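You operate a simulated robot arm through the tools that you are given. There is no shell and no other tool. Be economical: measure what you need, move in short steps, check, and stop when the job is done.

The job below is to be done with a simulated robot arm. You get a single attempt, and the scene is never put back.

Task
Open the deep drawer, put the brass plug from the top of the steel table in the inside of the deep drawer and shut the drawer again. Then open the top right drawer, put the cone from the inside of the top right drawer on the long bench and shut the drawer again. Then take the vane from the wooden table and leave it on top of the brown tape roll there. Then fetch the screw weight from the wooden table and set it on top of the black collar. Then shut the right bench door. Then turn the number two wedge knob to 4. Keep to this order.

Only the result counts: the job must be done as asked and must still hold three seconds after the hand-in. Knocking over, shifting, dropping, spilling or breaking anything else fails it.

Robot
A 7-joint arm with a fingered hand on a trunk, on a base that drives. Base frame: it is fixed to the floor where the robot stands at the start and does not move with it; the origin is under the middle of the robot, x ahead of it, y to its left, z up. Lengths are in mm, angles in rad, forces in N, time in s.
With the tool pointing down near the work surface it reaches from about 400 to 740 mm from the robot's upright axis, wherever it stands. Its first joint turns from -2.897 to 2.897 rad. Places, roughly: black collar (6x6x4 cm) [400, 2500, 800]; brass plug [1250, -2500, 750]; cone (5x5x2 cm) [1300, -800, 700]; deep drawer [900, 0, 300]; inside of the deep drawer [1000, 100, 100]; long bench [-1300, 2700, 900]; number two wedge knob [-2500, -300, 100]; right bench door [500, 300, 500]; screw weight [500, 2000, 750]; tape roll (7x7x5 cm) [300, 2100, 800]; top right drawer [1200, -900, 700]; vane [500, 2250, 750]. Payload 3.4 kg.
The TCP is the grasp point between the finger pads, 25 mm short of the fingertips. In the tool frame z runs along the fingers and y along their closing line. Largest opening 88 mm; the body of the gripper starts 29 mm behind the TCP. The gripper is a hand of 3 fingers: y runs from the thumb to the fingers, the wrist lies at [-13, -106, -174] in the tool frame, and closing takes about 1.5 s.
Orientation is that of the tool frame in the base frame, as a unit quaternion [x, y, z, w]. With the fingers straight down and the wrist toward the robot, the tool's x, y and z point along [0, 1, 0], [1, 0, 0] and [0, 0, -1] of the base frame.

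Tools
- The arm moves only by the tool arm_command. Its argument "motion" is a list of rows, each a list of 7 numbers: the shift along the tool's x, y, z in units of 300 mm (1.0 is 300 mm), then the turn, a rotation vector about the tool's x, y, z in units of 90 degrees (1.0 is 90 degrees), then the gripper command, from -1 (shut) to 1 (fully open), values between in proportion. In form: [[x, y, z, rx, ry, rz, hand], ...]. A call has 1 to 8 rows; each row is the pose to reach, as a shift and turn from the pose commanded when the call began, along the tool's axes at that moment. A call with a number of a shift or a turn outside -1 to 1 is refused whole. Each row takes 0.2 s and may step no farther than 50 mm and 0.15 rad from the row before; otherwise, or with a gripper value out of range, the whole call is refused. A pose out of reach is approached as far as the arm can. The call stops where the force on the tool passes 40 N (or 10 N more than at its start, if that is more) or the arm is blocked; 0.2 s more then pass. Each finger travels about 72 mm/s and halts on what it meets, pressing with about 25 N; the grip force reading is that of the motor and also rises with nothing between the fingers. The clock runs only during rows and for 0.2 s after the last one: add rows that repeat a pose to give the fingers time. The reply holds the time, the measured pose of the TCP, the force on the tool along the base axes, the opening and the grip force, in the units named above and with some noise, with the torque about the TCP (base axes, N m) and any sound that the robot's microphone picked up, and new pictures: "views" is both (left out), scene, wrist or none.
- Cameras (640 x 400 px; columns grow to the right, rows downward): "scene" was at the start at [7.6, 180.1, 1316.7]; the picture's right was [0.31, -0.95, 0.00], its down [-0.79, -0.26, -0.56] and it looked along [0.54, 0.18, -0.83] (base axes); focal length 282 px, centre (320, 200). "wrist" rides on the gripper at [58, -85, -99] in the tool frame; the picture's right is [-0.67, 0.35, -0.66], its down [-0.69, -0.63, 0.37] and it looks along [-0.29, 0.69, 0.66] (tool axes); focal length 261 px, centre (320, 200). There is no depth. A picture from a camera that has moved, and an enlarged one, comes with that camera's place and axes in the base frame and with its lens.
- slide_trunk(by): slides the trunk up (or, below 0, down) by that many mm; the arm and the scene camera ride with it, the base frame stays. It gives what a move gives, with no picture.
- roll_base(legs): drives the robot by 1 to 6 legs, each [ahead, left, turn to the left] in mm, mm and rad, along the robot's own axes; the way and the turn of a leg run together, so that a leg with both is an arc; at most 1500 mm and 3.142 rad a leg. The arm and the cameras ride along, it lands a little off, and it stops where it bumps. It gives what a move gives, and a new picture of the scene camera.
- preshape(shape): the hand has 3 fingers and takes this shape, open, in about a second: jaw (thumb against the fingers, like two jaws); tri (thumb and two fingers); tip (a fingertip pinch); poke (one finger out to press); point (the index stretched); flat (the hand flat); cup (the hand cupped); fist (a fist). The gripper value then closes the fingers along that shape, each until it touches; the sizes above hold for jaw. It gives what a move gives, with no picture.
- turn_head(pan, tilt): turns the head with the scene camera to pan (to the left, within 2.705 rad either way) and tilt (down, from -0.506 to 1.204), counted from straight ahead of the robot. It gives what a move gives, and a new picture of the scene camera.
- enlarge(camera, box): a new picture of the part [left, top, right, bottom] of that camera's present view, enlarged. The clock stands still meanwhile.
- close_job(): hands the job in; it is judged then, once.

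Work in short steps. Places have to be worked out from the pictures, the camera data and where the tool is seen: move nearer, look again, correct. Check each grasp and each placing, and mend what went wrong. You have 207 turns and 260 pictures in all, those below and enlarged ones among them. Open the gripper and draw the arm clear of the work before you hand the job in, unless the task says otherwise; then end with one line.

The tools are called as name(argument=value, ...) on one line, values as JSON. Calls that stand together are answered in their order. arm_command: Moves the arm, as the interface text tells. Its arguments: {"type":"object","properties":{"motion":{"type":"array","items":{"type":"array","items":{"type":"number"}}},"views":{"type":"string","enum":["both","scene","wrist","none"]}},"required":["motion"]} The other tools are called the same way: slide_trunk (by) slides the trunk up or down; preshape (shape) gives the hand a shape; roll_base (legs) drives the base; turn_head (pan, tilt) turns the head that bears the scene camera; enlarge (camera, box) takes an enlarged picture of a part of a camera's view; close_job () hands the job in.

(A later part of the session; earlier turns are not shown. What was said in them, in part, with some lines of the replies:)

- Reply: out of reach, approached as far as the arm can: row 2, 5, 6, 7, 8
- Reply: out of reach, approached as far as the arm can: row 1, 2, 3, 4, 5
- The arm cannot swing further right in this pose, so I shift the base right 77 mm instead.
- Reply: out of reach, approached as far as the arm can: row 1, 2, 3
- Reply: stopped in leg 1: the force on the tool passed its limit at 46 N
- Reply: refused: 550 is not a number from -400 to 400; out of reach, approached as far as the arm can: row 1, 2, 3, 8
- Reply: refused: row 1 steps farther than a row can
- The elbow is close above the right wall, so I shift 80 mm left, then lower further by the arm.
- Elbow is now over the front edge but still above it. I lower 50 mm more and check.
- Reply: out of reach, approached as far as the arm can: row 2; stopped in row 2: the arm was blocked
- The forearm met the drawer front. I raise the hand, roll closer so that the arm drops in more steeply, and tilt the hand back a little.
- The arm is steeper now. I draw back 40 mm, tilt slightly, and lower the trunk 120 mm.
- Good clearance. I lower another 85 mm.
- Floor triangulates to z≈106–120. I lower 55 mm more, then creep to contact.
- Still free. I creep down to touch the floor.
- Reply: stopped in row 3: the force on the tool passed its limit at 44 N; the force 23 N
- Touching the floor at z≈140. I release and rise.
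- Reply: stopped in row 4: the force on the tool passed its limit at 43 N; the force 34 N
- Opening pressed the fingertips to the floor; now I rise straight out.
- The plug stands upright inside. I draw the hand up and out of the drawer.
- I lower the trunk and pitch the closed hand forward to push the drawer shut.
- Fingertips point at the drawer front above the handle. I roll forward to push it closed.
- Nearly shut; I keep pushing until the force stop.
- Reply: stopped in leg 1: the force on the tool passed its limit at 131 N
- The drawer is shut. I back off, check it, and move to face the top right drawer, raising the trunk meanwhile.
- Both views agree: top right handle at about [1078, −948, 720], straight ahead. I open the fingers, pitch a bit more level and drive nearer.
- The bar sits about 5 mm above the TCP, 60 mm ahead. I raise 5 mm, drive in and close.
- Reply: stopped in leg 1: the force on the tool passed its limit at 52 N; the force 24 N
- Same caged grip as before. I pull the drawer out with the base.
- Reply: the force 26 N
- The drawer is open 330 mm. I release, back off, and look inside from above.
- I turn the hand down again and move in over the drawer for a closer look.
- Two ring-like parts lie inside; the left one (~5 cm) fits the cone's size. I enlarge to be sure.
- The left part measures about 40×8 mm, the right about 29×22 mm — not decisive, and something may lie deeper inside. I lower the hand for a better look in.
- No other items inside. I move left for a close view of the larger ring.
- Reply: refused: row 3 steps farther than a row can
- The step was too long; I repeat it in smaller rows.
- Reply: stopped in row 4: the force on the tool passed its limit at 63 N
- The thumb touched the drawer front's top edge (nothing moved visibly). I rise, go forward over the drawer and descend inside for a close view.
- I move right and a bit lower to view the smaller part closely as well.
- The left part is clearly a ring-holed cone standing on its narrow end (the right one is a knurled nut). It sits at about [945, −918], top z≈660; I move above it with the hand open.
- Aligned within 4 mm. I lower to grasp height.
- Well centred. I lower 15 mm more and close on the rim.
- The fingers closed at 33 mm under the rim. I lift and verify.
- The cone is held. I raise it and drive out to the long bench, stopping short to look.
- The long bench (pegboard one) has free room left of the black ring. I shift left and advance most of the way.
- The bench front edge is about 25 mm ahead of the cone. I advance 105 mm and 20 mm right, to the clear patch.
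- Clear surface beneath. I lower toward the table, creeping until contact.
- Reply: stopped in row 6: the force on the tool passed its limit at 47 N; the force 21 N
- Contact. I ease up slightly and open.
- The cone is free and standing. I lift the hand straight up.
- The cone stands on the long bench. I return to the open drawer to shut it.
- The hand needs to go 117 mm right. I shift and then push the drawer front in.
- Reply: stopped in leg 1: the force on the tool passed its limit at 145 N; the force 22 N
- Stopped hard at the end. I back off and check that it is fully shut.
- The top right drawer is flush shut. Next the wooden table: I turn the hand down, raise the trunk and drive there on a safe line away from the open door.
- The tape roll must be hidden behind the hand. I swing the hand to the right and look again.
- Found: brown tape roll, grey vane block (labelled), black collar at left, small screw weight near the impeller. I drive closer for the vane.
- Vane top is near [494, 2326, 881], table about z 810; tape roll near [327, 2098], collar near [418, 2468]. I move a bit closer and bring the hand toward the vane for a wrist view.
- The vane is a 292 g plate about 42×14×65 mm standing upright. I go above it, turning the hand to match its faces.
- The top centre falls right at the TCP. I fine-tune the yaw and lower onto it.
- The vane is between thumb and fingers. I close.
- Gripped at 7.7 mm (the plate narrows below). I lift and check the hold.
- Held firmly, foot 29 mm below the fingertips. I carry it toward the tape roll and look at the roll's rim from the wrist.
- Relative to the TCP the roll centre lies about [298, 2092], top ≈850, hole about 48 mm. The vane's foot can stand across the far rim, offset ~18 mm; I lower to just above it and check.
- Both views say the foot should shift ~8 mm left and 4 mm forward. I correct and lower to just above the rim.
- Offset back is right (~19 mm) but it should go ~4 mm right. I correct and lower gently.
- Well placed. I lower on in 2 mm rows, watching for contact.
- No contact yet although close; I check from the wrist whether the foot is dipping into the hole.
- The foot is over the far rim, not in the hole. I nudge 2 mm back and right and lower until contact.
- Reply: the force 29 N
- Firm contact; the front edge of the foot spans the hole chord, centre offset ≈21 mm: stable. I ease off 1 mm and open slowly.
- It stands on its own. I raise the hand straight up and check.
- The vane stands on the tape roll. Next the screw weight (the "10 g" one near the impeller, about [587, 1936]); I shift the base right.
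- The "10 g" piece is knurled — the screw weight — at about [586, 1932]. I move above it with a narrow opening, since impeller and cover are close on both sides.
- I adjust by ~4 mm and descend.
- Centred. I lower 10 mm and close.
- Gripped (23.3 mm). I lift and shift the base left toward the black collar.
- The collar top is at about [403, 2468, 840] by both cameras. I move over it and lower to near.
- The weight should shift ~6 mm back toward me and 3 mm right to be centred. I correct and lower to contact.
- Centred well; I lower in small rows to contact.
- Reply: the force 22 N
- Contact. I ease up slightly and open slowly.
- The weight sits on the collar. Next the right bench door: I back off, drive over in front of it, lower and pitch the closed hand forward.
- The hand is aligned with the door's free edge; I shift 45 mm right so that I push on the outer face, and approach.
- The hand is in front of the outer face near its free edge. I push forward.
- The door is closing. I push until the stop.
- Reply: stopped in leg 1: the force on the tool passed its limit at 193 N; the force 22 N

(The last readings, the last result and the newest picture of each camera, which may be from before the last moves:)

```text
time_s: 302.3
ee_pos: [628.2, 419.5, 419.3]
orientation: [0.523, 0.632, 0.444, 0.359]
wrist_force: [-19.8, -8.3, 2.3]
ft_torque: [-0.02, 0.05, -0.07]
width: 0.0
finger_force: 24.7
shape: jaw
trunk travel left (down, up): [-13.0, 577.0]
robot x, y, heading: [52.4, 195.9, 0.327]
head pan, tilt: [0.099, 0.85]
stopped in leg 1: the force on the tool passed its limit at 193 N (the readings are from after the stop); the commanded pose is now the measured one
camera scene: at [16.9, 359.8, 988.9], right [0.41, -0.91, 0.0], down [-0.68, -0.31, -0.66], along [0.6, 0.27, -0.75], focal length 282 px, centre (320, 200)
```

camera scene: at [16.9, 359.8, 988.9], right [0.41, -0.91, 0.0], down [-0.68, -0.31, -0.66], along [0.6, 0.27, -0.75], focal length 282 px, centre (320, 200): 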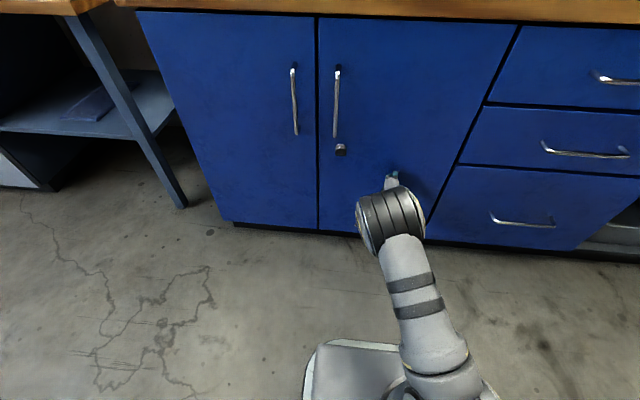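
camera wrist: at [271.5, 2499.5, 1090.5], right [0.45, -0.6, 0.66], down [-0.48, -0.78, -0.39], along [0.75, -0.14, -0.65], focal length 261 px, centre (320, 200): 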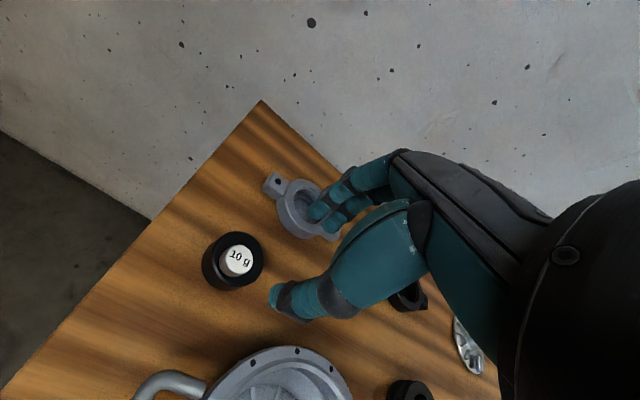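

The door is flush shut. Now the wedge knob: I back off, turn around and drive toward the blue machine base, then look.

roll_base(legs=[[-400, 0, 0], [0, 0, 3.14], [1000, -80, 0]])

turn_head(pan=0.0, tilt=0.6)

```text
time_s: 316.9
ee_pos: [-1889.1, -354.2, 418.5]
orientation: [0.626, -0.531, -0.365, 0.44]
wrist_force: [-0.3, -1.2, -0.5]
ft_torque: [-0.02, 0.0, -0.01]
width: 0.0
finger_force: 24.8
shape: jaw
trunk travel left (down, up): [-13.0, 577.0]
robot x, y, heading: [-1309.6, -149.4, -2.841]
head pan, tilt: [0.099, 0.85]
camera scene: at [-1276.6, -312.6, 988.9], right [-0.39, 0.92, 0.0], down [0.69, 0.29, -0.66], along [-0.61, -0.26, -0.75], focal length 282 px, centre (320, 200)
```

scene: 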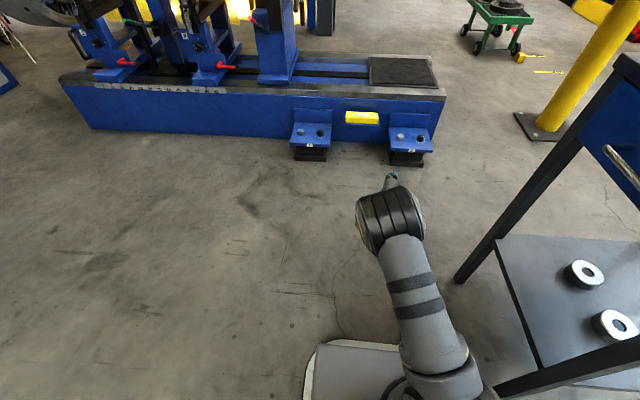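

```text
time_s: 317.6
ee_pos: [-1888.7, -354.3, 418.6]
orientation: [0.625, -0.532, -0.365, 0.439]
wrist_force: [0.2, -0.6, -0.3]
ft_torque: [0.01, -0.01, 0.01]
width: 0.0
finger_force: 25.3
shape: jaw
trunk travel left (down, up): [-13.0, 577.0]
robot x, y, heading: [-1311.7, -152.9, -2.844]
head pan, tilt: [0.0, 0.6]
camera scene: at [-1288.9, -308.3, 1009.8], right [-0.3, 0.96, 0.0], down [0.54, 0.17, -0.82], along [-0.79, -0.24, -0.57], focal length 282 px, centre (320, 200)
```

scene: 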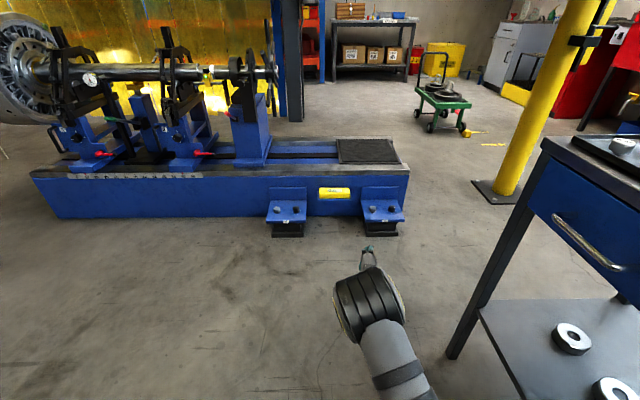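

enlarge(camera="scene", box=[255, 175, 415, 250])

enlarge(camera="scene", box=[350, 185, 420, 245])

```text
4.00 times, centred on (335, 212) of scene
camera zoom: at [-1288.9, -308.3, 1009.8], right [-0.3, 0.96, 0.0], down [0.54, 0.17, -0.82], along [-0.79, -0.24, -0.57], focal length 1129 px, centre (260, 150)
```

zoom: 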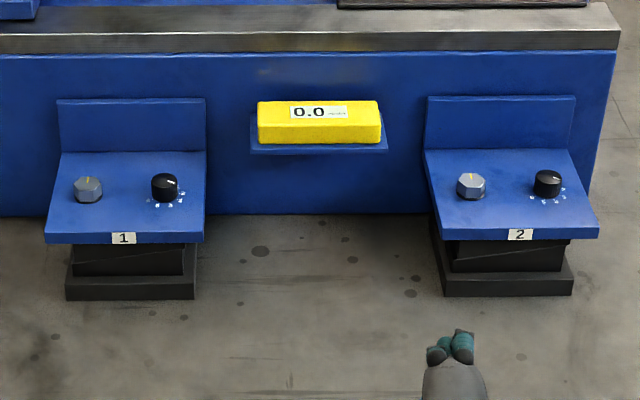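

```text
6.67 times, centred on (385, 215) of scene
camera zoom: at [-1288.9, -308.3, 1009.8], right [-0.3, 0.96, 0.0], down [0.54, 0.17, -0.82], along [-0.79, -0.24, -0.57], focal length 1882 px, centre (-113, 100)
```

zoom: 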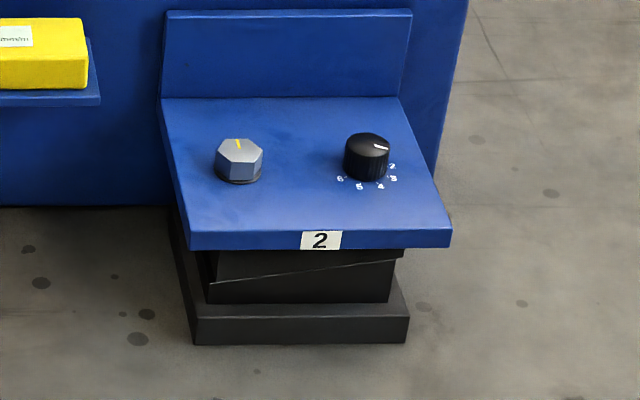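

Wedge 2 has a black knob with a white pointer and a scale 1–6; axis vertical. I turn the hand down, raise it some and drive nearer to see it from above.

arm_command(motion=[[0, 0, 0, 0.095, 0, 0, -1], [0, 0, 0, 0.19, 0, 0, -0.5], [0, 0, 0, 0.285, 0, 0, 0.3], [0, 0, 0, 0.38, 0, 0, 0.3], [0, 0, 0, 0.475, 0, 0, 0.3], [0, 0, 0, 0.57, 0, 0, 0.3], [0, 0, 0, 0.665, 0, 0, 0.3], [0, 0, 0, 0.76, 0, 0, 0.3]], views="none")

roll_base(legs=[[480, -70, 0.027]])

turn_head(pan=-0.2, tilt=0.9)

arm_command(motion=[[0, 0, 0, 0, 0, 0, 0.3]], views="wrist")

```text
time_s: 319.4
ee_pos: [-1888.6, -354.2, 418.2]
orientation: [0.764, -0.645, -0.003, 0.011]
wrist_force: [-0.9, -0.5, -0.3]
ft_torque: [-0.01, 0.0, -0.01]
width: 56.9
finger_force: 0.1
shape: jaw
trunk travel left (down, up): [-13.0, 577.0]
robot x, y, heading: [-1308.8, -149.3, -2.838]
head pan, tilt: [0.0, 0.6]
```

```text
time_s: 322.3
ee_pos: [-2364.0, -452.5, 419.2]
orientation: [0.773, -0.634, -0.003, 0.012]
wrist_force: [-0.2, -1.2, 0.4]
ft_torque: [0.02, -0.02, -0.02]
width: 56.7
finger_force: 0.0
shape: jaw
trunk travel left (down, up): [-13.0, 577.0]
robot x, y, heading: [-1787.6, -230.4, -2.813]
head pan, tilt: [0.0, 0.6]
camera scene: at [-1764.7, -390.3, 1009.8], right [-0.32, 0.95, 0.0], down [0.53, 0.18, -0.83], along [-0.78, -0.27, -0.56], focal length 282 px, centre (320, 200)
```

scene: 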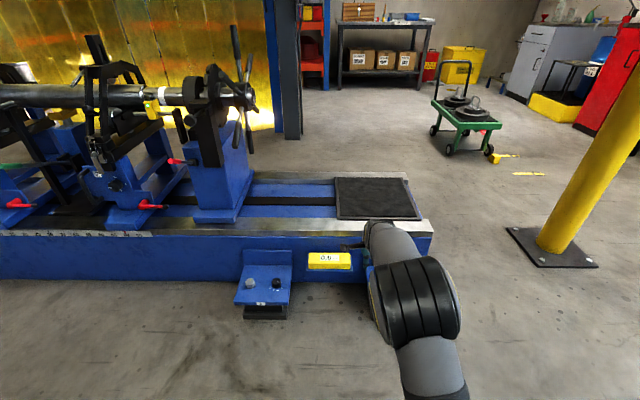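

```text
time_s: 323.1
ee_pos: [-2362.1, -454.0, 419.2]
orientation: [0.773, -0.634, -0.003, 0.011]
wrist_force: [1.0, -0.2, -0.4]
ft_torque: [0.01, -0.02, 0.0]
width: 56.8
finger_force: 0.1
shape: jaw
trunk travel left (down, up): [-13.0, 577.0]
robot x, y, heading: [-1787.9, -233.8, -2.813]
head pan, tilt: [-0.201, 0.901]
camera scene: at [-1756.0, -371.5, 985.1], right [-0.13, 0.99, 0.0], down [0.78, 0.1, -0.62], along [-0.62, -0.08, -0.78], focal length 282 px, centre (320, 200)
```

scene: 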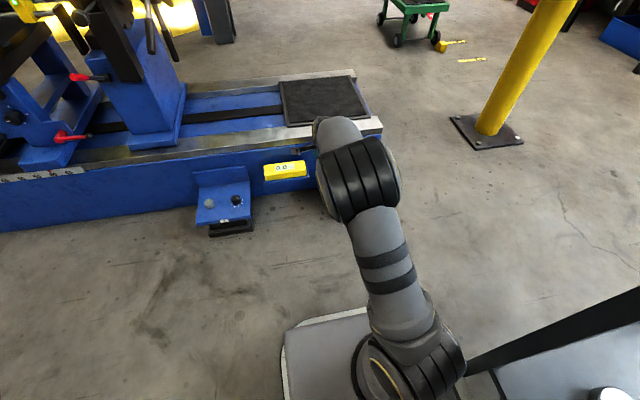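

```text
time_s: 323.5
ee_pos: [-2363.6, -453.0, 419.8]
orientation: [0.773, -0.634, -0.004, 0.013]
wrist_force: [-0.3, -0.8, 0.0]
ft_torque: [-0.01, 0.0, 0.03]
width: 57.0
finger_force: 0.0
shape: jaw
trunk travel left (down, up): [-13.0, 577.0]
robot x, y, heading: [-1788.0, -227.6, -2.815]
head pan, tilt: [-0.201, 0.901]
camera wrist: at [-2268.7, -491.7, 516.4], right [-0.46, 0.6, 0.66], down [0.48, 0.79, -0.39], along [-0.75, 0.13, -0.65], focal length 261 px, centre (320, 200)
```

wrist: 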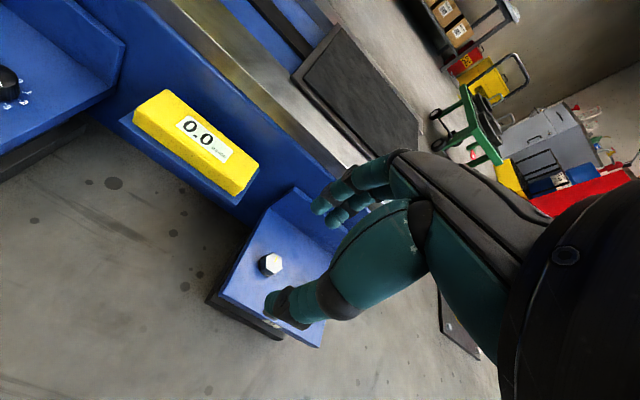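

I bring the hand over the presumed knob spot [−2538, −294], staying high, to view it with the wrist camera.

arm_command(motion=[[-0.1, 0.07, 0.02, 0, 0, 0, 0.3], [-0.21, 0.15, 0.05, 0, 0, 0, 0.3], [-0.32, 0.23, 0.08, 0, 0, 0, 0.3], [-0.43, 0.31, 0.1, 0, 0, 0, 0.3], [-0.54, 0.39, 0.12, 0, 0, 0, 0.3], [-0.63, 0.46, 0.15, 0, 0, 0, 0.3]], views="both")

enlarge(camera="wrist", box=[120, 180, 340, 380])

```text
time_s: 324.9
ee_pos: [-2522.8, -298.7, 374.3]
orientation: [0.772, -0.635, -0.002, 0.011]
wrist_force: [0.3, -0.3, 0.2]
ft_torque: [0.01, 0.02, 0.01]
width: 56.9
finger_force: 0.0
shape: jaw
out of reach, approached as far as the arm can: row 6
trunk travel left (down, up): [-13.0, 577.0]
robot x, y, heading: [-1789.3, -233.8, -2.81]
head pan, tilt: [-0.201, 0.901]
camera scene: at [-1755.9, -371.4, 985.1], right [-0.13, 0.99, 0.0], down [0.78, 0.1, -0.62], along [-0.62, -0.08, -0.78], focal length 282 px, centre (320, 200)
camera wrist: at [-2428.2, -337.7, 471.7], right [-0.46, 0.6, 0.66], down [0.48, 0.79, -0.39], along [-0.75, 0.13, -0.65], focal length 261 px, centre (320, 200)
```

scene: 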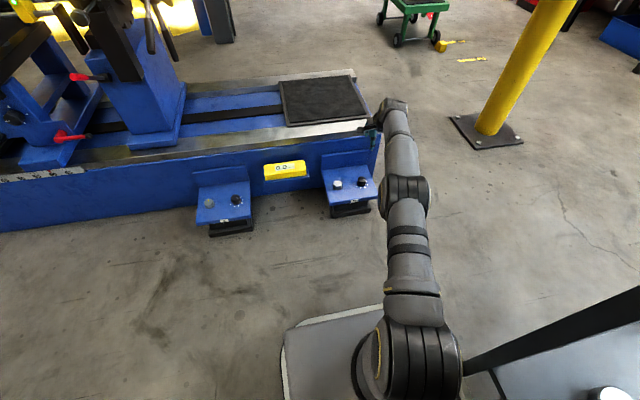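
wrist: 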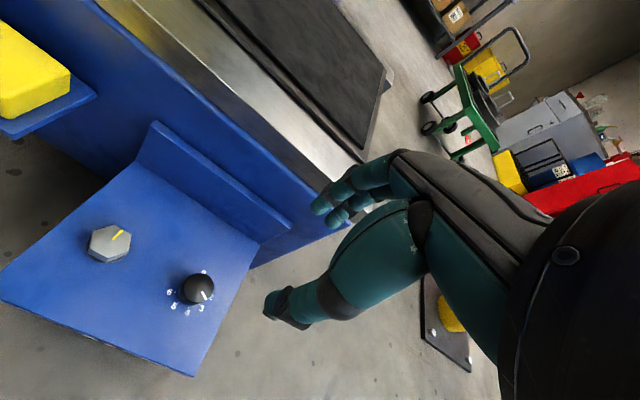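

```text
2.00 times, centred on (230, 280) of wrist
camera zoom: at [-2428.2, -337.7, 471.7], right [-0.46, 0.6, 0.66], down [0.48, 0.79, -0.39], along [-0.75, 0.13, -0.65], focal length 521 px, centre (500, 40)
```

zoom: 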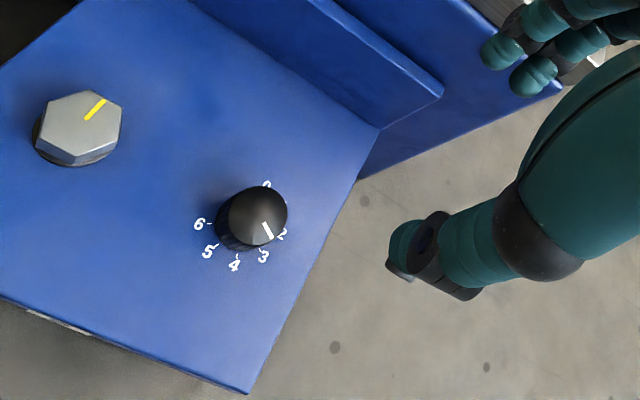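

The scale and pointer are visible: numbers run clockwise in ~40° steps, pointer near 2–3. I enlarge for an exact reading.

enlarge(camera="wrist", box=[160, 255, 240, 325])

```text
5.71 times, centred on (200, 290) of wrist
camera zoom: at [-2428.2, -337.7, 471.7], right [-0.46, 0.6, 0.66], down [0.48, 0.79, -0.39], along [-0.75, 0.13, -0.65], focal length 1489 px, centre (1006, -314)
```

zoom: 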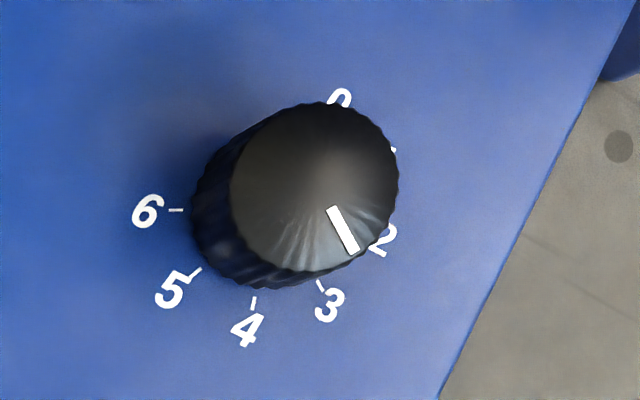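

Pointer is at 3 (≈78°), number 4 sits at ≈36°, so the knob needs ~41° clockwise. The knob axis is near [−2545, −301]; I retract the hand and bring the base closer for reach.

arm_command(motion=[[0, -0.16, 0, 0, 0, 0, 0.3], [0, -0.32, 0, 0, 0, 0, 0.3], [0, -0.45, 0, 0, 0, 0, 0.3]], views="none")

roll_base(legs=[[130, 0, 0]])

arm_command(motion=[[0, 0, 0.1, 0, 0, 0, 0.3], [0, 0, 0.2, 0, 0, 0, 0.3]], views="both")

```text
time_s: 325.7
ee_pos: [-2390.8, -274.3, 371.3]
orientation: [0.773, -0.634, -0.005, 0.012]
wrist_force: [-0.1, -0.4, -0.1]
ft_torque: [0.03, 0.01, -0.02]
width: 56.6
finger_force: 0.0
shape: jaw
trunk travel left (down, up): [-13.0, 577.0]
robot x, y, heading: [-1789.4, -232.0, -2.811]
head pan, tilt: [-0.201, 0.901]
```

```text
time_s: 327.0
ee_pos: [-2513.7, -316.0, 371.8]
orientation: [0.773, -0.635, -0.003, 0.013]
wrist_force: [0.0, -0.5, 0.4]
ft_torque: [-0.02, -0.02, 0.0]
width: 56.8
finger_force: 0.1
shape: jaw
trunk travel left (down, up): [-13.0, 577.0]
robot x, y, heading: [-1914.0, -273.5, -2.812]
head pan, tilt: [-0.201, 0.901]
camera scene: at [-1878.8, -413.2, 985.0], right [-0.13, 0.99, 0.0], down [0.78, 0.1, -0.62], along [-0.62, -0.08, -0.78], focal length 282 px, centre (320, 200)
```

scene: 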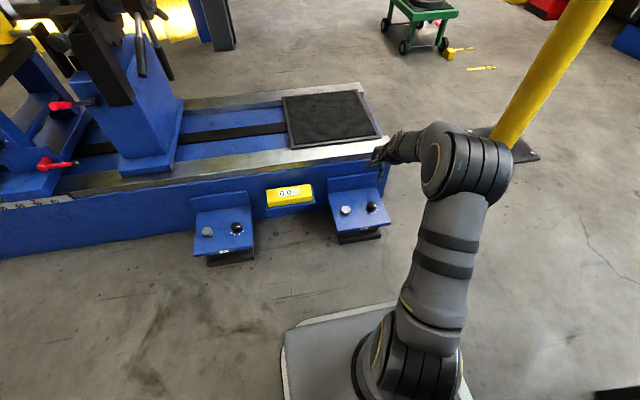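

```text
time_s: 327.6
ee_pos: [-2513.4, -316.4, 311.7]
orientation: [0.773, -0.635, -0.003, 0.012]
wrist_force: [-0.8, 0.6, -0.8]
ft_torque: [0.0, -0.02, 0.02]
width: 56.8
finger_force: 0.0
shape: jaw
trunk travel left (down, up): [-13.0, 577.0]
robot x, y, heading: [-1911.3, -276.2, -2.813]
head pan, tilt: [-0.201, 0.901]
camera scene: at [-1878.7, -413.2, 985.1], right [-0.13, 0.99, 0.0], down [0.78, 0.1, -0.62], along [-0.62, -0.08, -0.78], focal length 282 px, centre (320, 200)
camera wrist: at [-2419.5, -354.4, 408.7], right [-0.46, 0.6, 0.66], down [0.48, 0.79, -0.39], along [-0.75, 0.13, -0.65], focal length 261 px, centre (320, 200)
```

scene: 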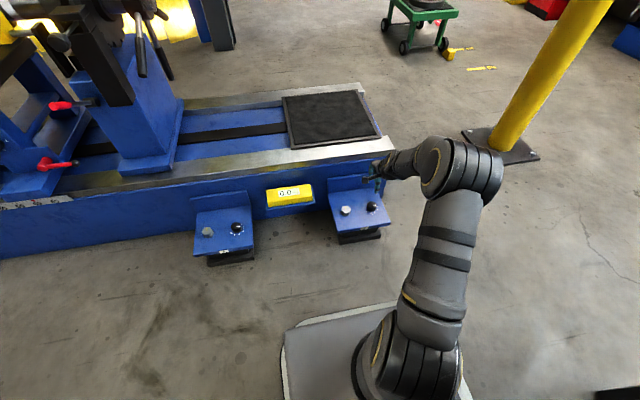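
wrist: 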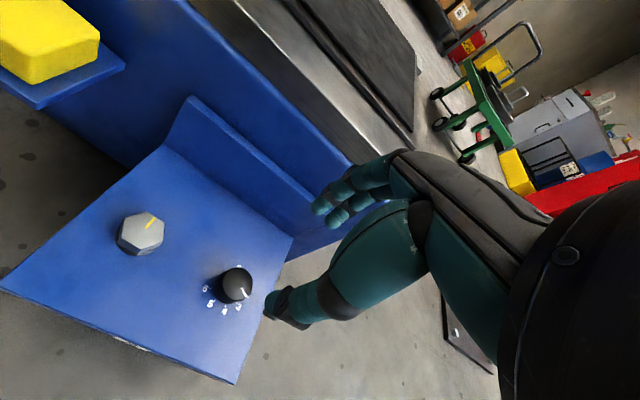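

I move above the knob (now estimated [−2550, −299], top z≈120–135) and descend to z≈195 for a refined look.

arm_command(motion=[[-0.04, 0.055, 0.1, 0, 0, 0, 0.3], [-0.08, 0.11, 0.22, 0, 0, 0, 0.3], [-0.081, 0.11, 0.34, 0, 0, 0, 0.3], [-0.081, 0.11, 0.39, 0, 0, 0, 0.3]], views="wrist")

enlarge(camera="wrist", box=[180, 200, 360, 360])

```text
time_s: 328.6
ee_pos: [-2553.5, -301.1, 194.2]
orientation: [0.773, -0.634, -0.004, 0.012]
wrist_force: [-0.8, 0.6, -0.7]
ft_torque: [0.0, -0.01, 0.0]
width: 56.9
finger_force: 0.1
shape: jaw
trunk travel left (down, up): [-13.0, 577.0]
robot x, y, heading: [-1912.4, -272.4, -2.813]
head pan, tilt: [-0.201, 0.901]
camera wrist: at [-2459.6, -339.1, 291.6], right [-0.46, 0.6, 0.66], down [0.48, 0.79, -0.39], along [-0.75, 0.13, -0.65], focal length 261 px, centre (320, 200)
```

wrist: 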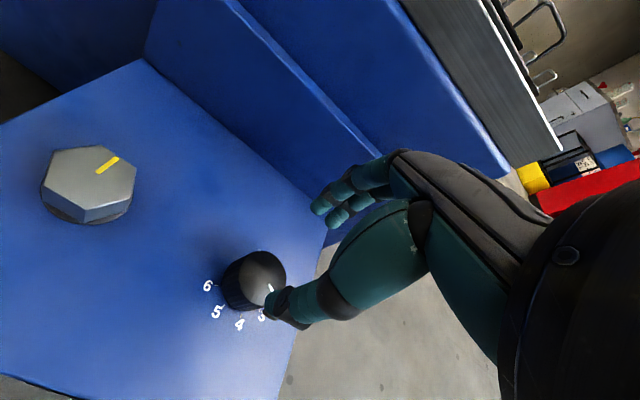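

```text
2.50 times, centred on (270, 280) of wrist
camera zoom: at [-2459.6, -339.1, 291.6], right [-0.46, 0.6, 0.66], down [0.48, 0.79, -0.39], along [-0.75, 0.13, -0.65], focal length 652 px, centre (445, 0)
```

zoom: 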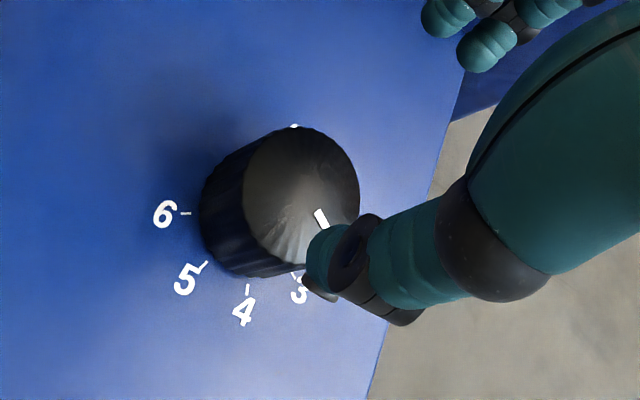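

Refined knob axis: [−2541, −302], top z≈145. I correct 12 mm toward me and descend partly.

arm_command(motion=[[0.011, -0.04, 0, 0, 0, 0, 0.3], [0.011, -0.04, 0.05, 0, 0, 0, 0.3]], views="wrist")

enlarge(camera="wrist", box=[200, 190, 380, 350])

```text
time_s: 329.2
ee_pos: [-2542.1, -301.4, 178.8]
orientation: [0.773, -0.634, -0.003, 0.011]
wrist_force: [0.0, 0.4, 0.4]
ft_torque: [0.0, -0.02, -0.04]
width: 57.1
finger_force: 0.1
shape: jaw
trunk travel left (down, up): [-13.0, 577.0]
robot x, y, heading: [-1909.2, -272.3, -2.818]
head pan, tilt: [-0.201, 0.901]
camera wrist: at [-2447.5, -340.4, 276.7], right [-0.46, 0.6, 0.66], down [0.48, 0.79, -0.39], along [-0.75, 0.13, -0.65], focal length 261 px, centre (320, 200)
```

wrist: 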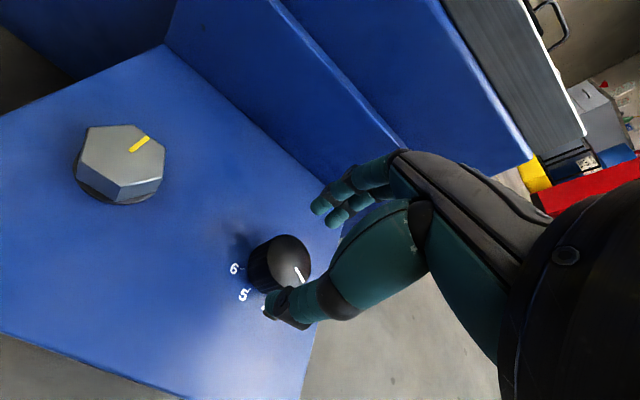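

```text
2.50 times, centred on (290, 270) of wrist
camera zoom: at [-2447.5, -340.4, 276.7], right [-0.46, 0.6, 0.66], down [0.48, 0.79, -0.39], along [-0.75, 0.13, -0.65], focal length 652 px, centre (395, 25)
```

zoom: 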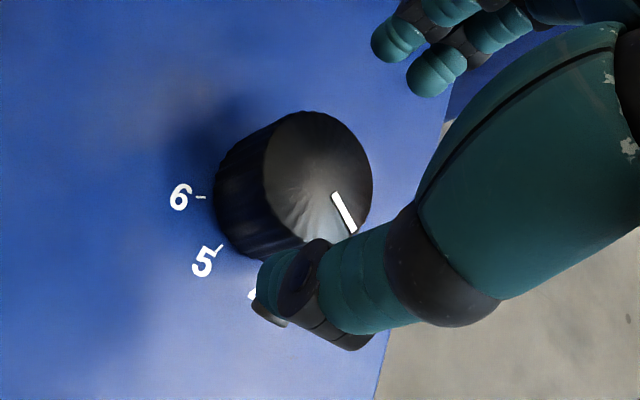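

Centred. I lower to grip height beside the knob.

arm_command(motion=[[0, 0, 0.04, 0, 0, 0, 0.3], [0, 0, 0.075, 0, 0, 0, 0.3], [0, 0, 0.09, 0, 0, 0, 0.3]], views="wrist")

enlarge(camera="wrist", box=[200, 170, 380, 330])

```text
time_s: 330.0
ee_pos: [-2543.1, -302.5, 152.9]
orientation: [0.773, -0.634, -0.003, 0.012]
wrist_force: [0.0, -0.5, 0.5]
ft_torque: [0.0, -0.03, -0.01]
width: 57.0
finger_force: 0.0
shape: jaw
trunk travel left (down, up): [-13.0, 577.0]
robot x, y, heading: [-1910.5, -276.2, -2.812]
head pan, tilt: [-0.201, 0.901]
camera wrist: at [-2447.9, -340.7, 249.7], right [-0.46, 0.6, 0.66], down [0.48, 0.79, -0.39], along [-0.75, 0.13, -0.65], focal length 261 px, centre (320, 200)
```

wrist: 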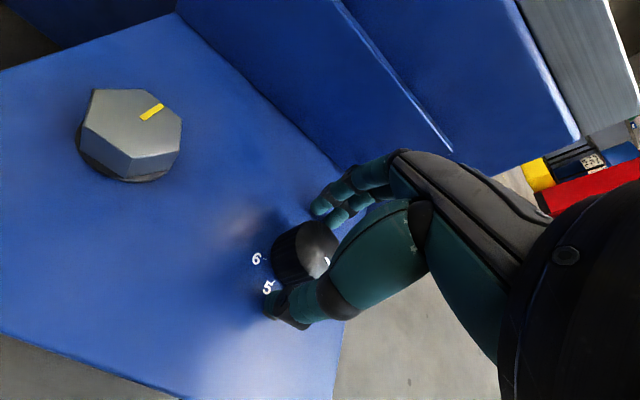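

```text
2.50 times, centred on (290, 250) of wrist
camera zoom: at [-2447.9, -340.7, 249.7], right [-0.46, 0.6, 0.66], down [0.48, 0.79, -0.39], along [-0.75, 0.13, -0.65], focal length 652 px, centre (395, 75)
```

zoom: 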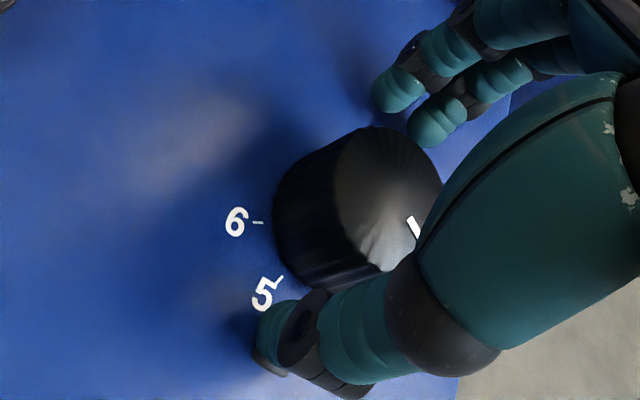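

The knob is between thumb and fingers. I close on it.

arm_command(motion=[[0, 0, 0, 0, 0, 0, -0.1], [0, 0, 0, 0, 0, 0, -1], [0, 0, 0, 0, 0, 0, -1], [0, 0, 0, 0, 0, 0, -1], [0, 0, 0, 0, 0, 0, -1]], views="wrist")

enlarge(camera="wrist", box=[220, 180, 360, 310])

```text
time_s: 331.2
ee_pos: [-2542.8, -301.5, 152.5]
orientation: [0.773, -0.634, -0.002, 0.012]
wrist_force: [-0.3, 0.6, -1.2]
ft_torque: [-0.02, -0.02, -0.03]
width: 26.6
finger_force: 25.0
shape: jaw
trunk travel left (down, up): [-13.0, 577.0]
robot x, y, heading: [-1909.7, -273.8, -2.81]
head pan, tilt: [-0.201, 0.901]
camera wrist: at [-2447.9, -340.6, 249.7], right [-0.46, 0.6, 0.66], down [0.48, 0.79, -0.39], along [-0.75, 0.13, -0.65], focal length 261 px, centre (320, 200)
```

wrist: 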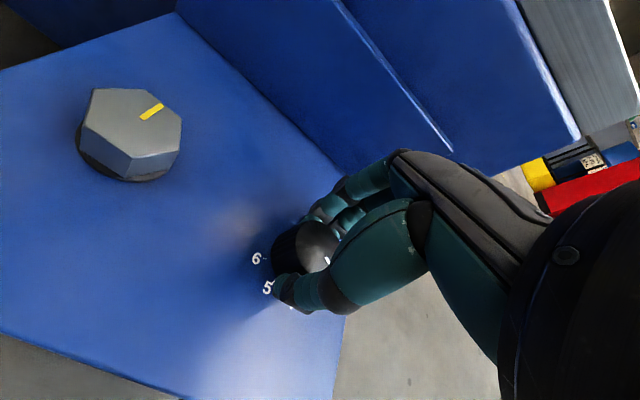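

```text
3.08 times, centred on (290, 245) of wrist
camera zoom: at [-2447.9, -340.6, 249.7], right [-0.46, 0.6, 0.66], down [0.48, 0.79, -0.39], along [-0.75, 0.13, -0.65], focal length 802 px, centre (412, 62)
```

zoom: 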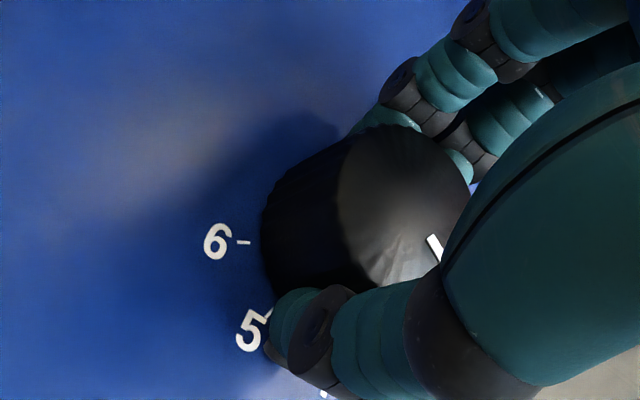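

Gripped without side force. I turn 41° clockwise seen from above.

arm_command(motion=[[0, 0, 0, 0, 0, 0.092, -1], [0, 0, 0, 0, 0, 0.184, -1], [0, 0, 0, 0, 0, 0.276, -1], [0, 0, 0, 0, 0, 0.366, -1], [0, 0, 0, 0, 0, 0.456, -1], [0, 0, 0, 0, 0, 0.456, -1]], views="wrist")

enlarge(camera="wrist", box=[220, 180, 360, 310])

```text
time_s: 332.6
ee_pos: [-2542.5, -302.1, 151.8]
orientation: [-0.501, 0.865, -0.002, -0.013]
wrist_force: [-8.5, -7.0, -3.6]
ft_torque: [-0.08, 0.35, 0.2]
width: 25.0
finger_force: 24.7
shape: jaw
trunk travel left (down, up): [-13.0, 577.0]
robot x, y, heading: [-1911.7, -273.7, -2.817]
head pan, tilt: [-0.201, 0.901]
camera wrist: at [-2497.7, -393.2, 251.6], right [0.04, 0.76, 0.64], down [0.88, 0.28, -0.39], along [-0.47, 0.58, -0.66], focal length 261 px, centre (320, 200)
```

wrist: 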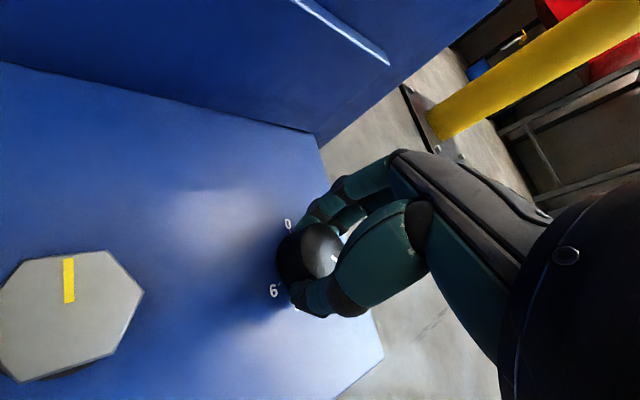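

```text
3.08 times, centred on (290, 245) of wrist
camera zoom: at [-2497.7, -393.2, 251.6], right [0.04, 0.76, 0.64], down [0.88, 0.28, -0.39], along [-0.47, 0.58, -0.66], focal length 802 px, centre (412, 62)
```

zoom: 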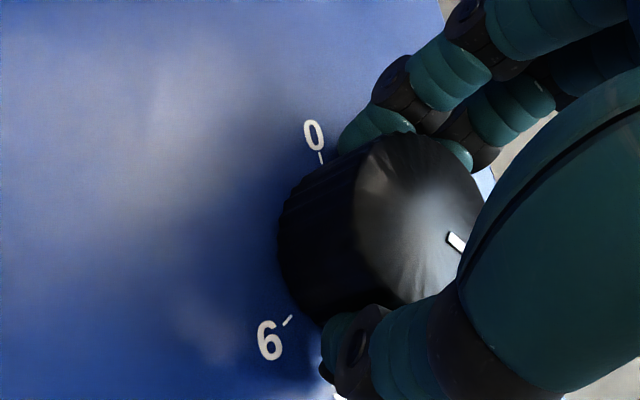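

The knob seems to have lagged the fingers. I release, rise and read the dial.

arm_command(motion=[[0, 0, 0, 0, 0, 0, -0.3], [0, 0, 0, 0, 0, 0, 0.3], [0, 0, 0, 0, 0, 0, 0.3], [0, 0, -0.1, 0, 0, 0, 0.3], [0, 0, -0.25, 0, 0, 0, 0.3], [0, 0, -0.4, 0, 0, 0, 0.3]], views="wrist")

enlarge(camera="wrist", box=[190, 230, 310, 330])

```text
time_s: 334.0
ee_pos: [-2540.2, -301.7, 271.0]
orientation: [-0.501, 0.865, -0.002, -0.012]
wrist_force: [0.4, -0.4, 0.1]
ft_torque: [0.0, 0.03, -0.01]
width: 57.3
finger_force: 0.1
shape: jaw
trunk travel left (down, up): [-13.0, 577.0]
robot x, y, heading: [-1908.0, -273.5, -2.812]
head pan, tilt: [-0.201, 0.901]
camera wrist: at [-2495.6, -392.1, 371.0], right [0.04, 0.76, 0.64], down [0.88, 0.28, -0.39], along [-0.47, 0.58, -0.66], focal length 261 px, centre (320, 200)
```

wrist: 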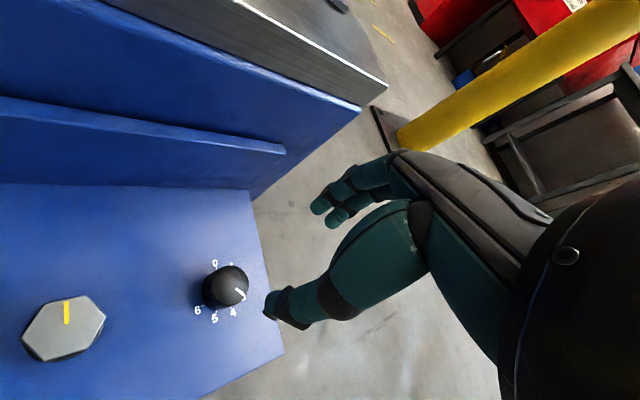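

```text
4.00 times, centred on (250, 280) of wrist
camera zoom: at [-2495.6, -392.1, 371.0], right [0.04, 0.76, 0.64], down [0.88, 0.28, -0.39], along [-0.47, 0.58, -0.66], focal length 1043 px, centre (600, -120)
```

zoom: 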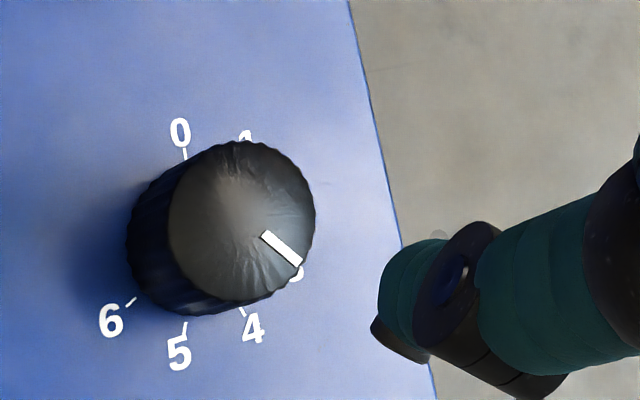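

The pointer now reads ≈3.4 (61°); 24° more is needed. I turn the hand back while clear of the knob, then re-grip deeper.

arm_command(motion=[[0, 0, 0, 0, 0, -0.092, 0.3], [0, 0, 0, 0, 0, -0.184, 0.3], [0, 0, 0, 0, 0, -0.276, 0.3], [0, 0, 0.1, 0, 0, -0.366, 0.3], [0, 0, 0.22, 0, 0, -0.456, 0.3], [0, 0, 0.33, 0, 0, -0.456, 0.3]], views="wrist")

enlarge(camera="wrist", box=[200, 190, 380, 350])

```text
time_s: 335.4
ee_pos: [-2543.4, -302.5, 172.8]
orientation: [0.773, -0.634, -0.004, 0.013]
wrist_force: [0.4, 0.0, 0.1]
ft_torque: [0.02, 0.0, 0.01]
width: 56.6
finger_force: 0.0
shape: jaw
trunk travel left (down, up): [-13.0, 577.0]
robot x, y, heading: [-1911.7, -272.6, -2.817]
head pan, tilt: [-0.201, 0.901]
camera wrist: at [-2447.8, -339.9, 270.1], right [-0.46, 0.6, 0.66], down [0.47, 0.79, -0.39], along [-0.75, 0.13, -0.65], focal length 261 px, centre (320, 200)
```

wrist: 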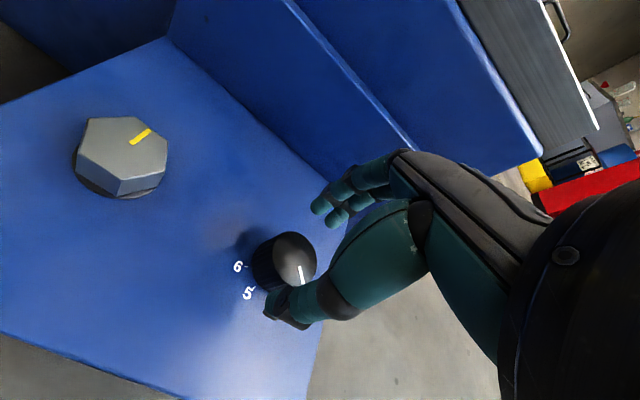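

```text
2.50 times, centred on (290, 270) of wrist
camera zoom: at [-2447.8, -339.9, 270.1], right [-0.46, 0.6, 0.66], down [0.47, 0.79, -0.39], along [-0.75, 0.13, -0.65], focal length 652 px, centre (395, 25)
```

zoom: 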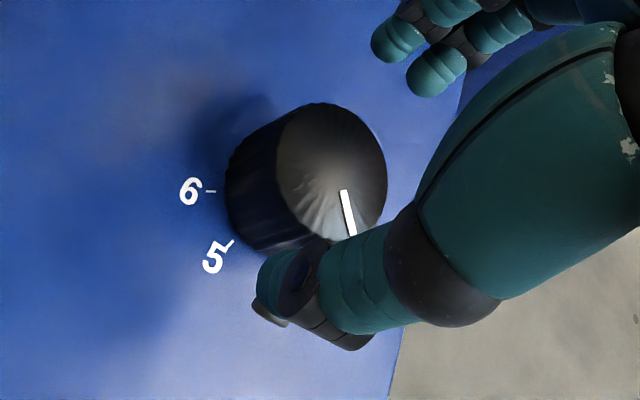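

I lower to z≈147, re-grip, and turn again by 46°.

arm_command(motion=[[0, 0, 0.05, 0, 0, 0, 0.3], [0, 0, 0.085, 0, 0, 0, 0.2], [0, 0, 0.085, 0, 0, 0, -1], [0, 0, 0.085, 0, 0, 0, -1], [0, 0, 0.085, 0, 0, 0, -1], [0, 0, 0.085, 0, 0, 0, -1], [0, 0, 0.085, 0, 0, 0, -1]], views="none")

arm_command(motion=[[0, 0, 0, 0, 0, 0.09, -1], [0, 0, 0, 0, 0, 0.18, -1], [0, 0, 0, 0, 0, 0.27, -1], [0, 0, 0, 0, 0, 0.36, -1], [0, 0, 0, 0, 0, 0.45, -1], [0, 0, 0, 0, 0, 0.51, -1], [0, 0, 0, 0, 0, 0.51, -1]], views="wrist")

enlarge(camera="wrist", box=[220, 180, 360, 310])

```text
time_s: 337.0
ee_pos: [-2544.4, -302.2, 150.3]
orientation: [0.772, -0.635, -0.005, 0.014]
wrist_force: [-11.1, -1.2, 27.5]
ft_torque: [-0.02, -0.23, 0.0]
width: 25.6
finger_force: 24.9
shape: jaw
trunk travel left (down, up): [-13.0, 577.0]
robot x, y, heading: [-1909.4, -272.5, -2.812]
head pan, tilt: [-0.201, 0.901]
```

```text
time_s: 338.6
ee_pos: [-2544.4, -302.3, 150.6]
orientation: [-0.464, 0.886, 0.0, -0.016]
wrist_force: [-22.8, -1.9, 18.5]
ft_torque: [0.23, 0.73, 0.29]
width: 23.9
finger_force: 24.7
shape: jaw
trunk travel left (down, up): [-13.0, 577.0]
robot x, y, heading: [-1910.3, -271.6, -2.812]
head pan, tilt: [-0.201, 0.901]
camera wrist: at [-2506.3, -395.9, 249.7], right [0.11, 0.76, 0.64], down [0.9, 0.2, -0.39], along [-0.43, 0.62, -0.66], focal length 261 px, centre (320, 200)
```

wrist: 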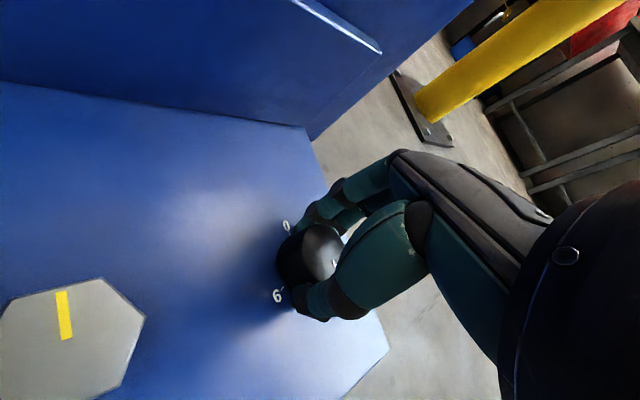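

```text
3.08 times, centred on (290, 245) of wrist
camera zoom: at [-2506.3, -395.9, 249.7], right [0.11, 0.76, 0.64], down [0.9, 0.2, -0.39], along [-0.43, 0.62, -0.66], focal length 802 px, centre (412, 62)
```

zoom: 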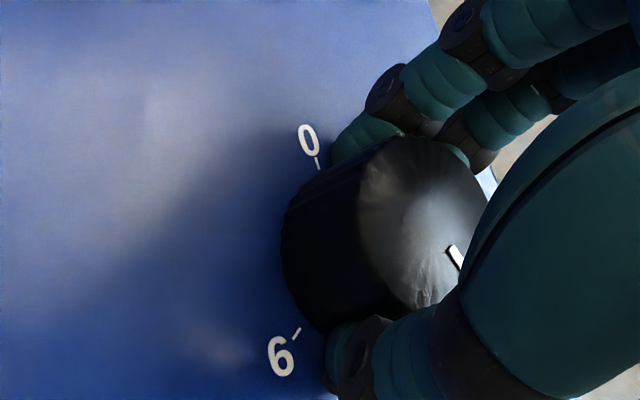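

The pointer now computes to ≈35°, i.e. at 4. I release, rise and read it carefully.

arm_command(motion=[[0, 0, -0.008, 0, 0, 0, -0.3], [0, 0, -0.01, 0, 0, 0, 0.3], [0, 0, -0.01, 0, 0, 0, 0.3], [0, 0, -0.1, 0, 0, 0, 0.3], [0, 0, -0.25, 0, 0, 0, 0.3], [0, 0, -0.4, 0, 0, 0, 0.3]], views="wrist")

enlarge(camera="wrist", box=[180, 230, 300, 330])

```text
time_s: 340.0
ee_pos: [-2540.2, -300.3, 269.8]
orientation: [-0.465, 0.885, -0.002, -0.012]
wrist_force: [0.2, -0.9, 0.5]
ft_torque: [-0.02, 0.0, -0.03]
width: 56.8
finger_force: 0.2
shape: jaw
trunk travel left (down, up): [-13.0, 577.0]
robot x, y, heading: [-1911.1, -275.6, -2.813]
head pan, tilt: [-0.201, 0.901]
camera wrist: at [-2503.2, -394.3, 367.0], right [0.11, 0.76, 0.64], down [0.9, 0.2, -0.39], along [-0.42, 0.62, -0.66], focal length 261 px, centre (320, 200)
```

wrist: 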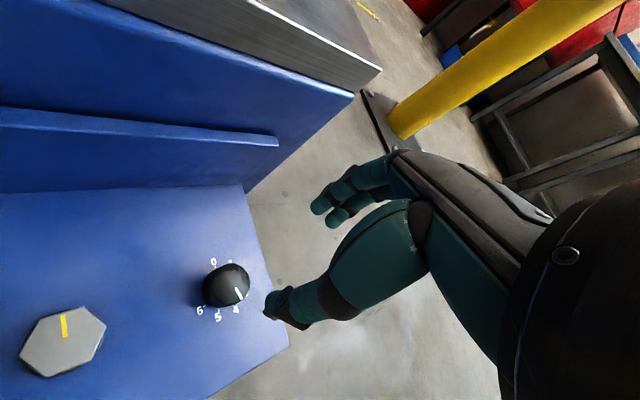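

```text
4.00 times, centred on (240, 280) of wrist
camera zoom: at [-2503.2, -394.3, 367.0], right [0.11, 0.76, 0.64], down [0.9, 0.2, -0.39], along [-0.42, 0.62, -0.66], focal length 1043 px, centre (640, -120)
```

zoom: 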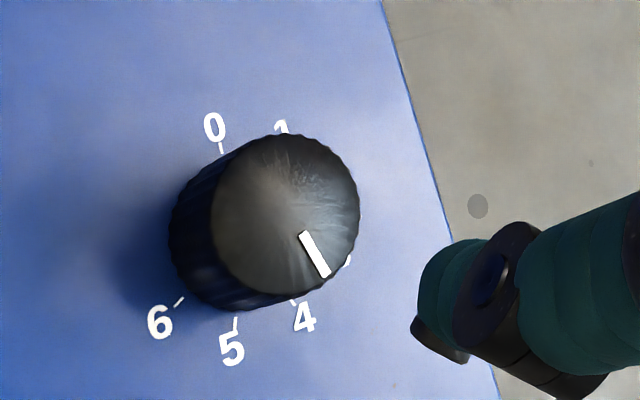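

Pointer direction matches tick 4 within ~3°. I draw the arm up and back clear, then look back at the bench to verify the door and drawers.

arm_command(motion=[[0, 0, -0.15, 0, 0, 0, 0.3], [0, 0, -0.3, 0, 0, 0, 0.3], [0, 0, -0.4, 0, 0, 0, 0.3]], views="none")

roll_base(legs=[[-550, 0, 0]])

slide_trunk(by=350)

enlarge(camera="scene", box=[220, 60, 420, 220])

turn_head(pan=-2.7, tilt=0.25)

```text
time_s: 340.8
ee_pos: [-2538.2, -296.8, 387.4]
orientation: [-0.466, 0.885, -0.002, -0.012]
wrist_force: [0.3, -0.1, 0.7]
ft_torque: [0.0, 0.0, 0.02]
width: 56.7
finger_force: 0.0
shape: jaw
trunk travel left (down, up): [-13.0, 577.0]
robot x, y, heading: [-1907.2, -274.8, -2.811]
head pan, tilt: [-0.201, 0.901]
```

```text
time_s: 344.0
ee_pos: [-2021.7, -126.0, 388.8]
orientation: [-0.467, 0.884, -0.002, -0.012]
wrist_force: [-0.3, 0.2, -0.5]
ft_torque: [-0.01, 0.01, 0.02]
width: 57.1
finger_force: 0.1
shape: jaw
trunk travel left (down, up): [-13.0, 577.0]
robot x, y, heading: [-1397.4, -96.9, -2.807]
head pan, tilt: [-0.201, 0.901]
camera scene: at [-1362.4, -238.2, 985.0], right [-0.13, 0.99, 0.0], down [0.78, 0.1, -0.62], along [-0.62, -0.08, -0.78], focal length 282 px, centre (320, 200)
```

scene: 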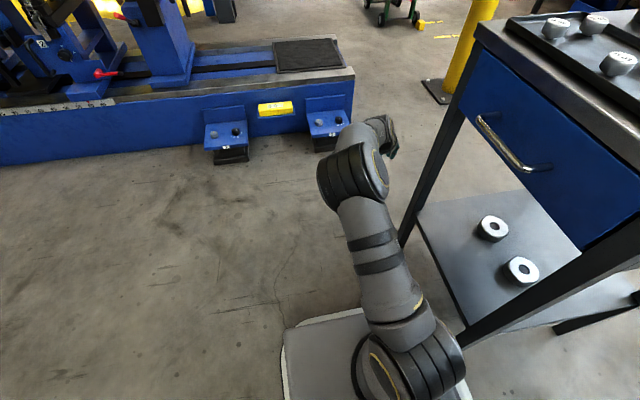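

```text
time_s: 347.4
ee_pos: [-2022.0, -128.1, 738.4]
orientation: [-0.467, 0.884, -0.002, -0.012]
wrist_force: [-0.8, 1.2, -0.1]
ft_torque: [-0.04, -0.03, 0.0]
width: 56.9
finger_force: 0.2
shape: jaw
trunk travel left (down, up): [-363.0, 227.0]
robot x, y, heading: [-1398.9, -100.0, -2.807]
head pan, tilt: [-0.201, 0.901]
```

```text
2.50 times, centred on (320, 140) of scene
camera zoom: at [-1362.4, -238.2, 1335.0], right [-0.13, 0.99, 0.0], down [0.78, 0.1, -0.62], along [-0.62, -0.08, -0.78], focal length 706 px, centre (320, 350)
```

zoom: 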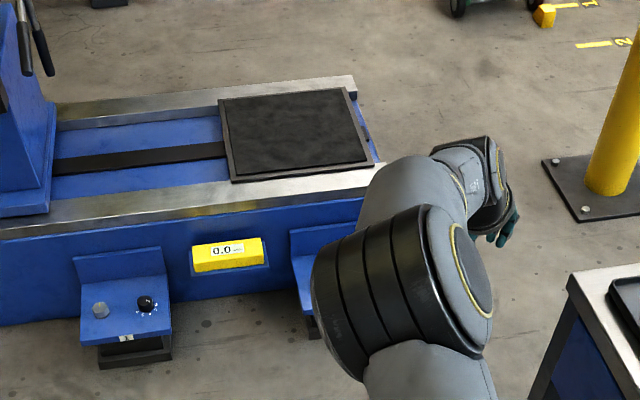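

```text
time_s: 349.6
ee_pos: [-2022.5, -127.1, 739.0]
orientation: [-0.467, 0.884, -0.001, -0.012]
wrist_force: [-0.6, 0.0, -0.2]
ft_torque: [-0.04, -0.03, 0.0]
width: 56.9
finger_force: 0.0
shape: jaw
trunk travel left (down, up): [-363.0, 227.0]
robot x, y, heading: [-1394.3, -101.4, -2.807]
head pan, tilt: [-2.7, 0.25]
camera scene: at [-1220.8, -162.9, 1392.0], right [0.7, -0.71, 0.0], down [-0.18, -0.17, -0.97], along [0.69, 0.68, -0.25], focal length 282 px, centre (320, 200)
```

scene: 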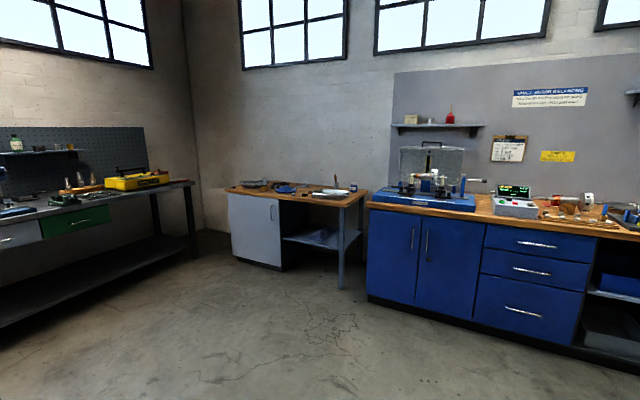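

Door and drawers look shut. I zoom on the wooden table and bench once more.

enlarge(camera="scene", box=[220, 165, 380, 225])

turn_head(pan=2.7, tilt=0.35)

```text
4.00 times, centred on (300, 195) of scene
camera zoom: at [-1220.8, -162.9, 1392.0], right [0.7, -0.71, 0.0], down [-0.18, -0.17, -0.97], along [0.69, 0.68, -0.25], focal length 1129 px, centre (400, 220)
```

zoom: 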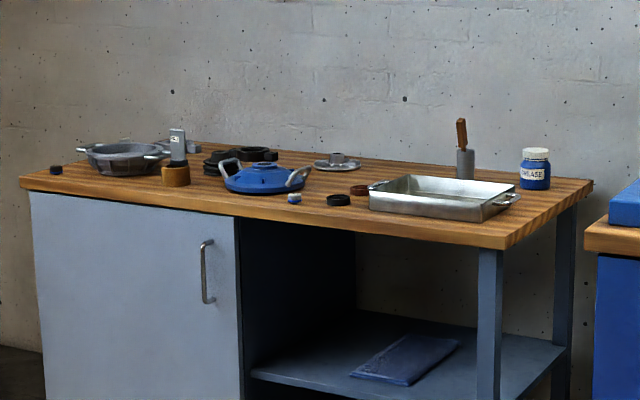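

```text
time_s: 353.9
ee_pos: [-2022.1, -125.9, 739.2]
orientation: [-0.468, 0.884, -0.002, -0.012]
wrist_force: [0.4, 0.6, 0.1]
ft_torque: [-0.01, 0.0, 0.0]
width: 56.8
finger_force: 0.1
shape: jaw
trunk travel left (down, up): [-363.0, 227.0]
robot x, y, heading: [-1394.1, -100.3, -2.814]
head pan, tilt: [2.7, 0.351]
camera scene: at [-1194.9, -238.3, 1382.6], right [-0.11, -0.99, 0.0], down [-0.34, 0.04, -0.94], along [0.93, -0.1, -0.34], focal length 282 px, centre (320, 200)
```

scene: 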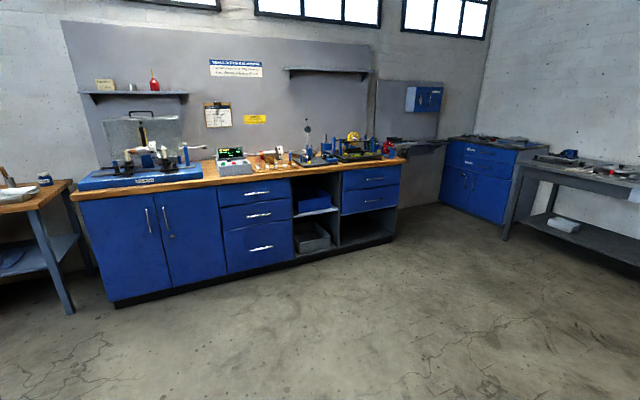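

All drawers and the door are shut, the vane stands on the tape roll, and the arm is clear with the hand open. I hand in.

close_job()

```text
The job is handed in.
```

I carried out all six steps in the order given and handed the job in; the result was not reported back. My last look showed both drawers and the door shut and the vane still on the tape roll; the plug, cone and weight I last saw in place when I set them down, and I read the wedge knob at 4, within about 3°.
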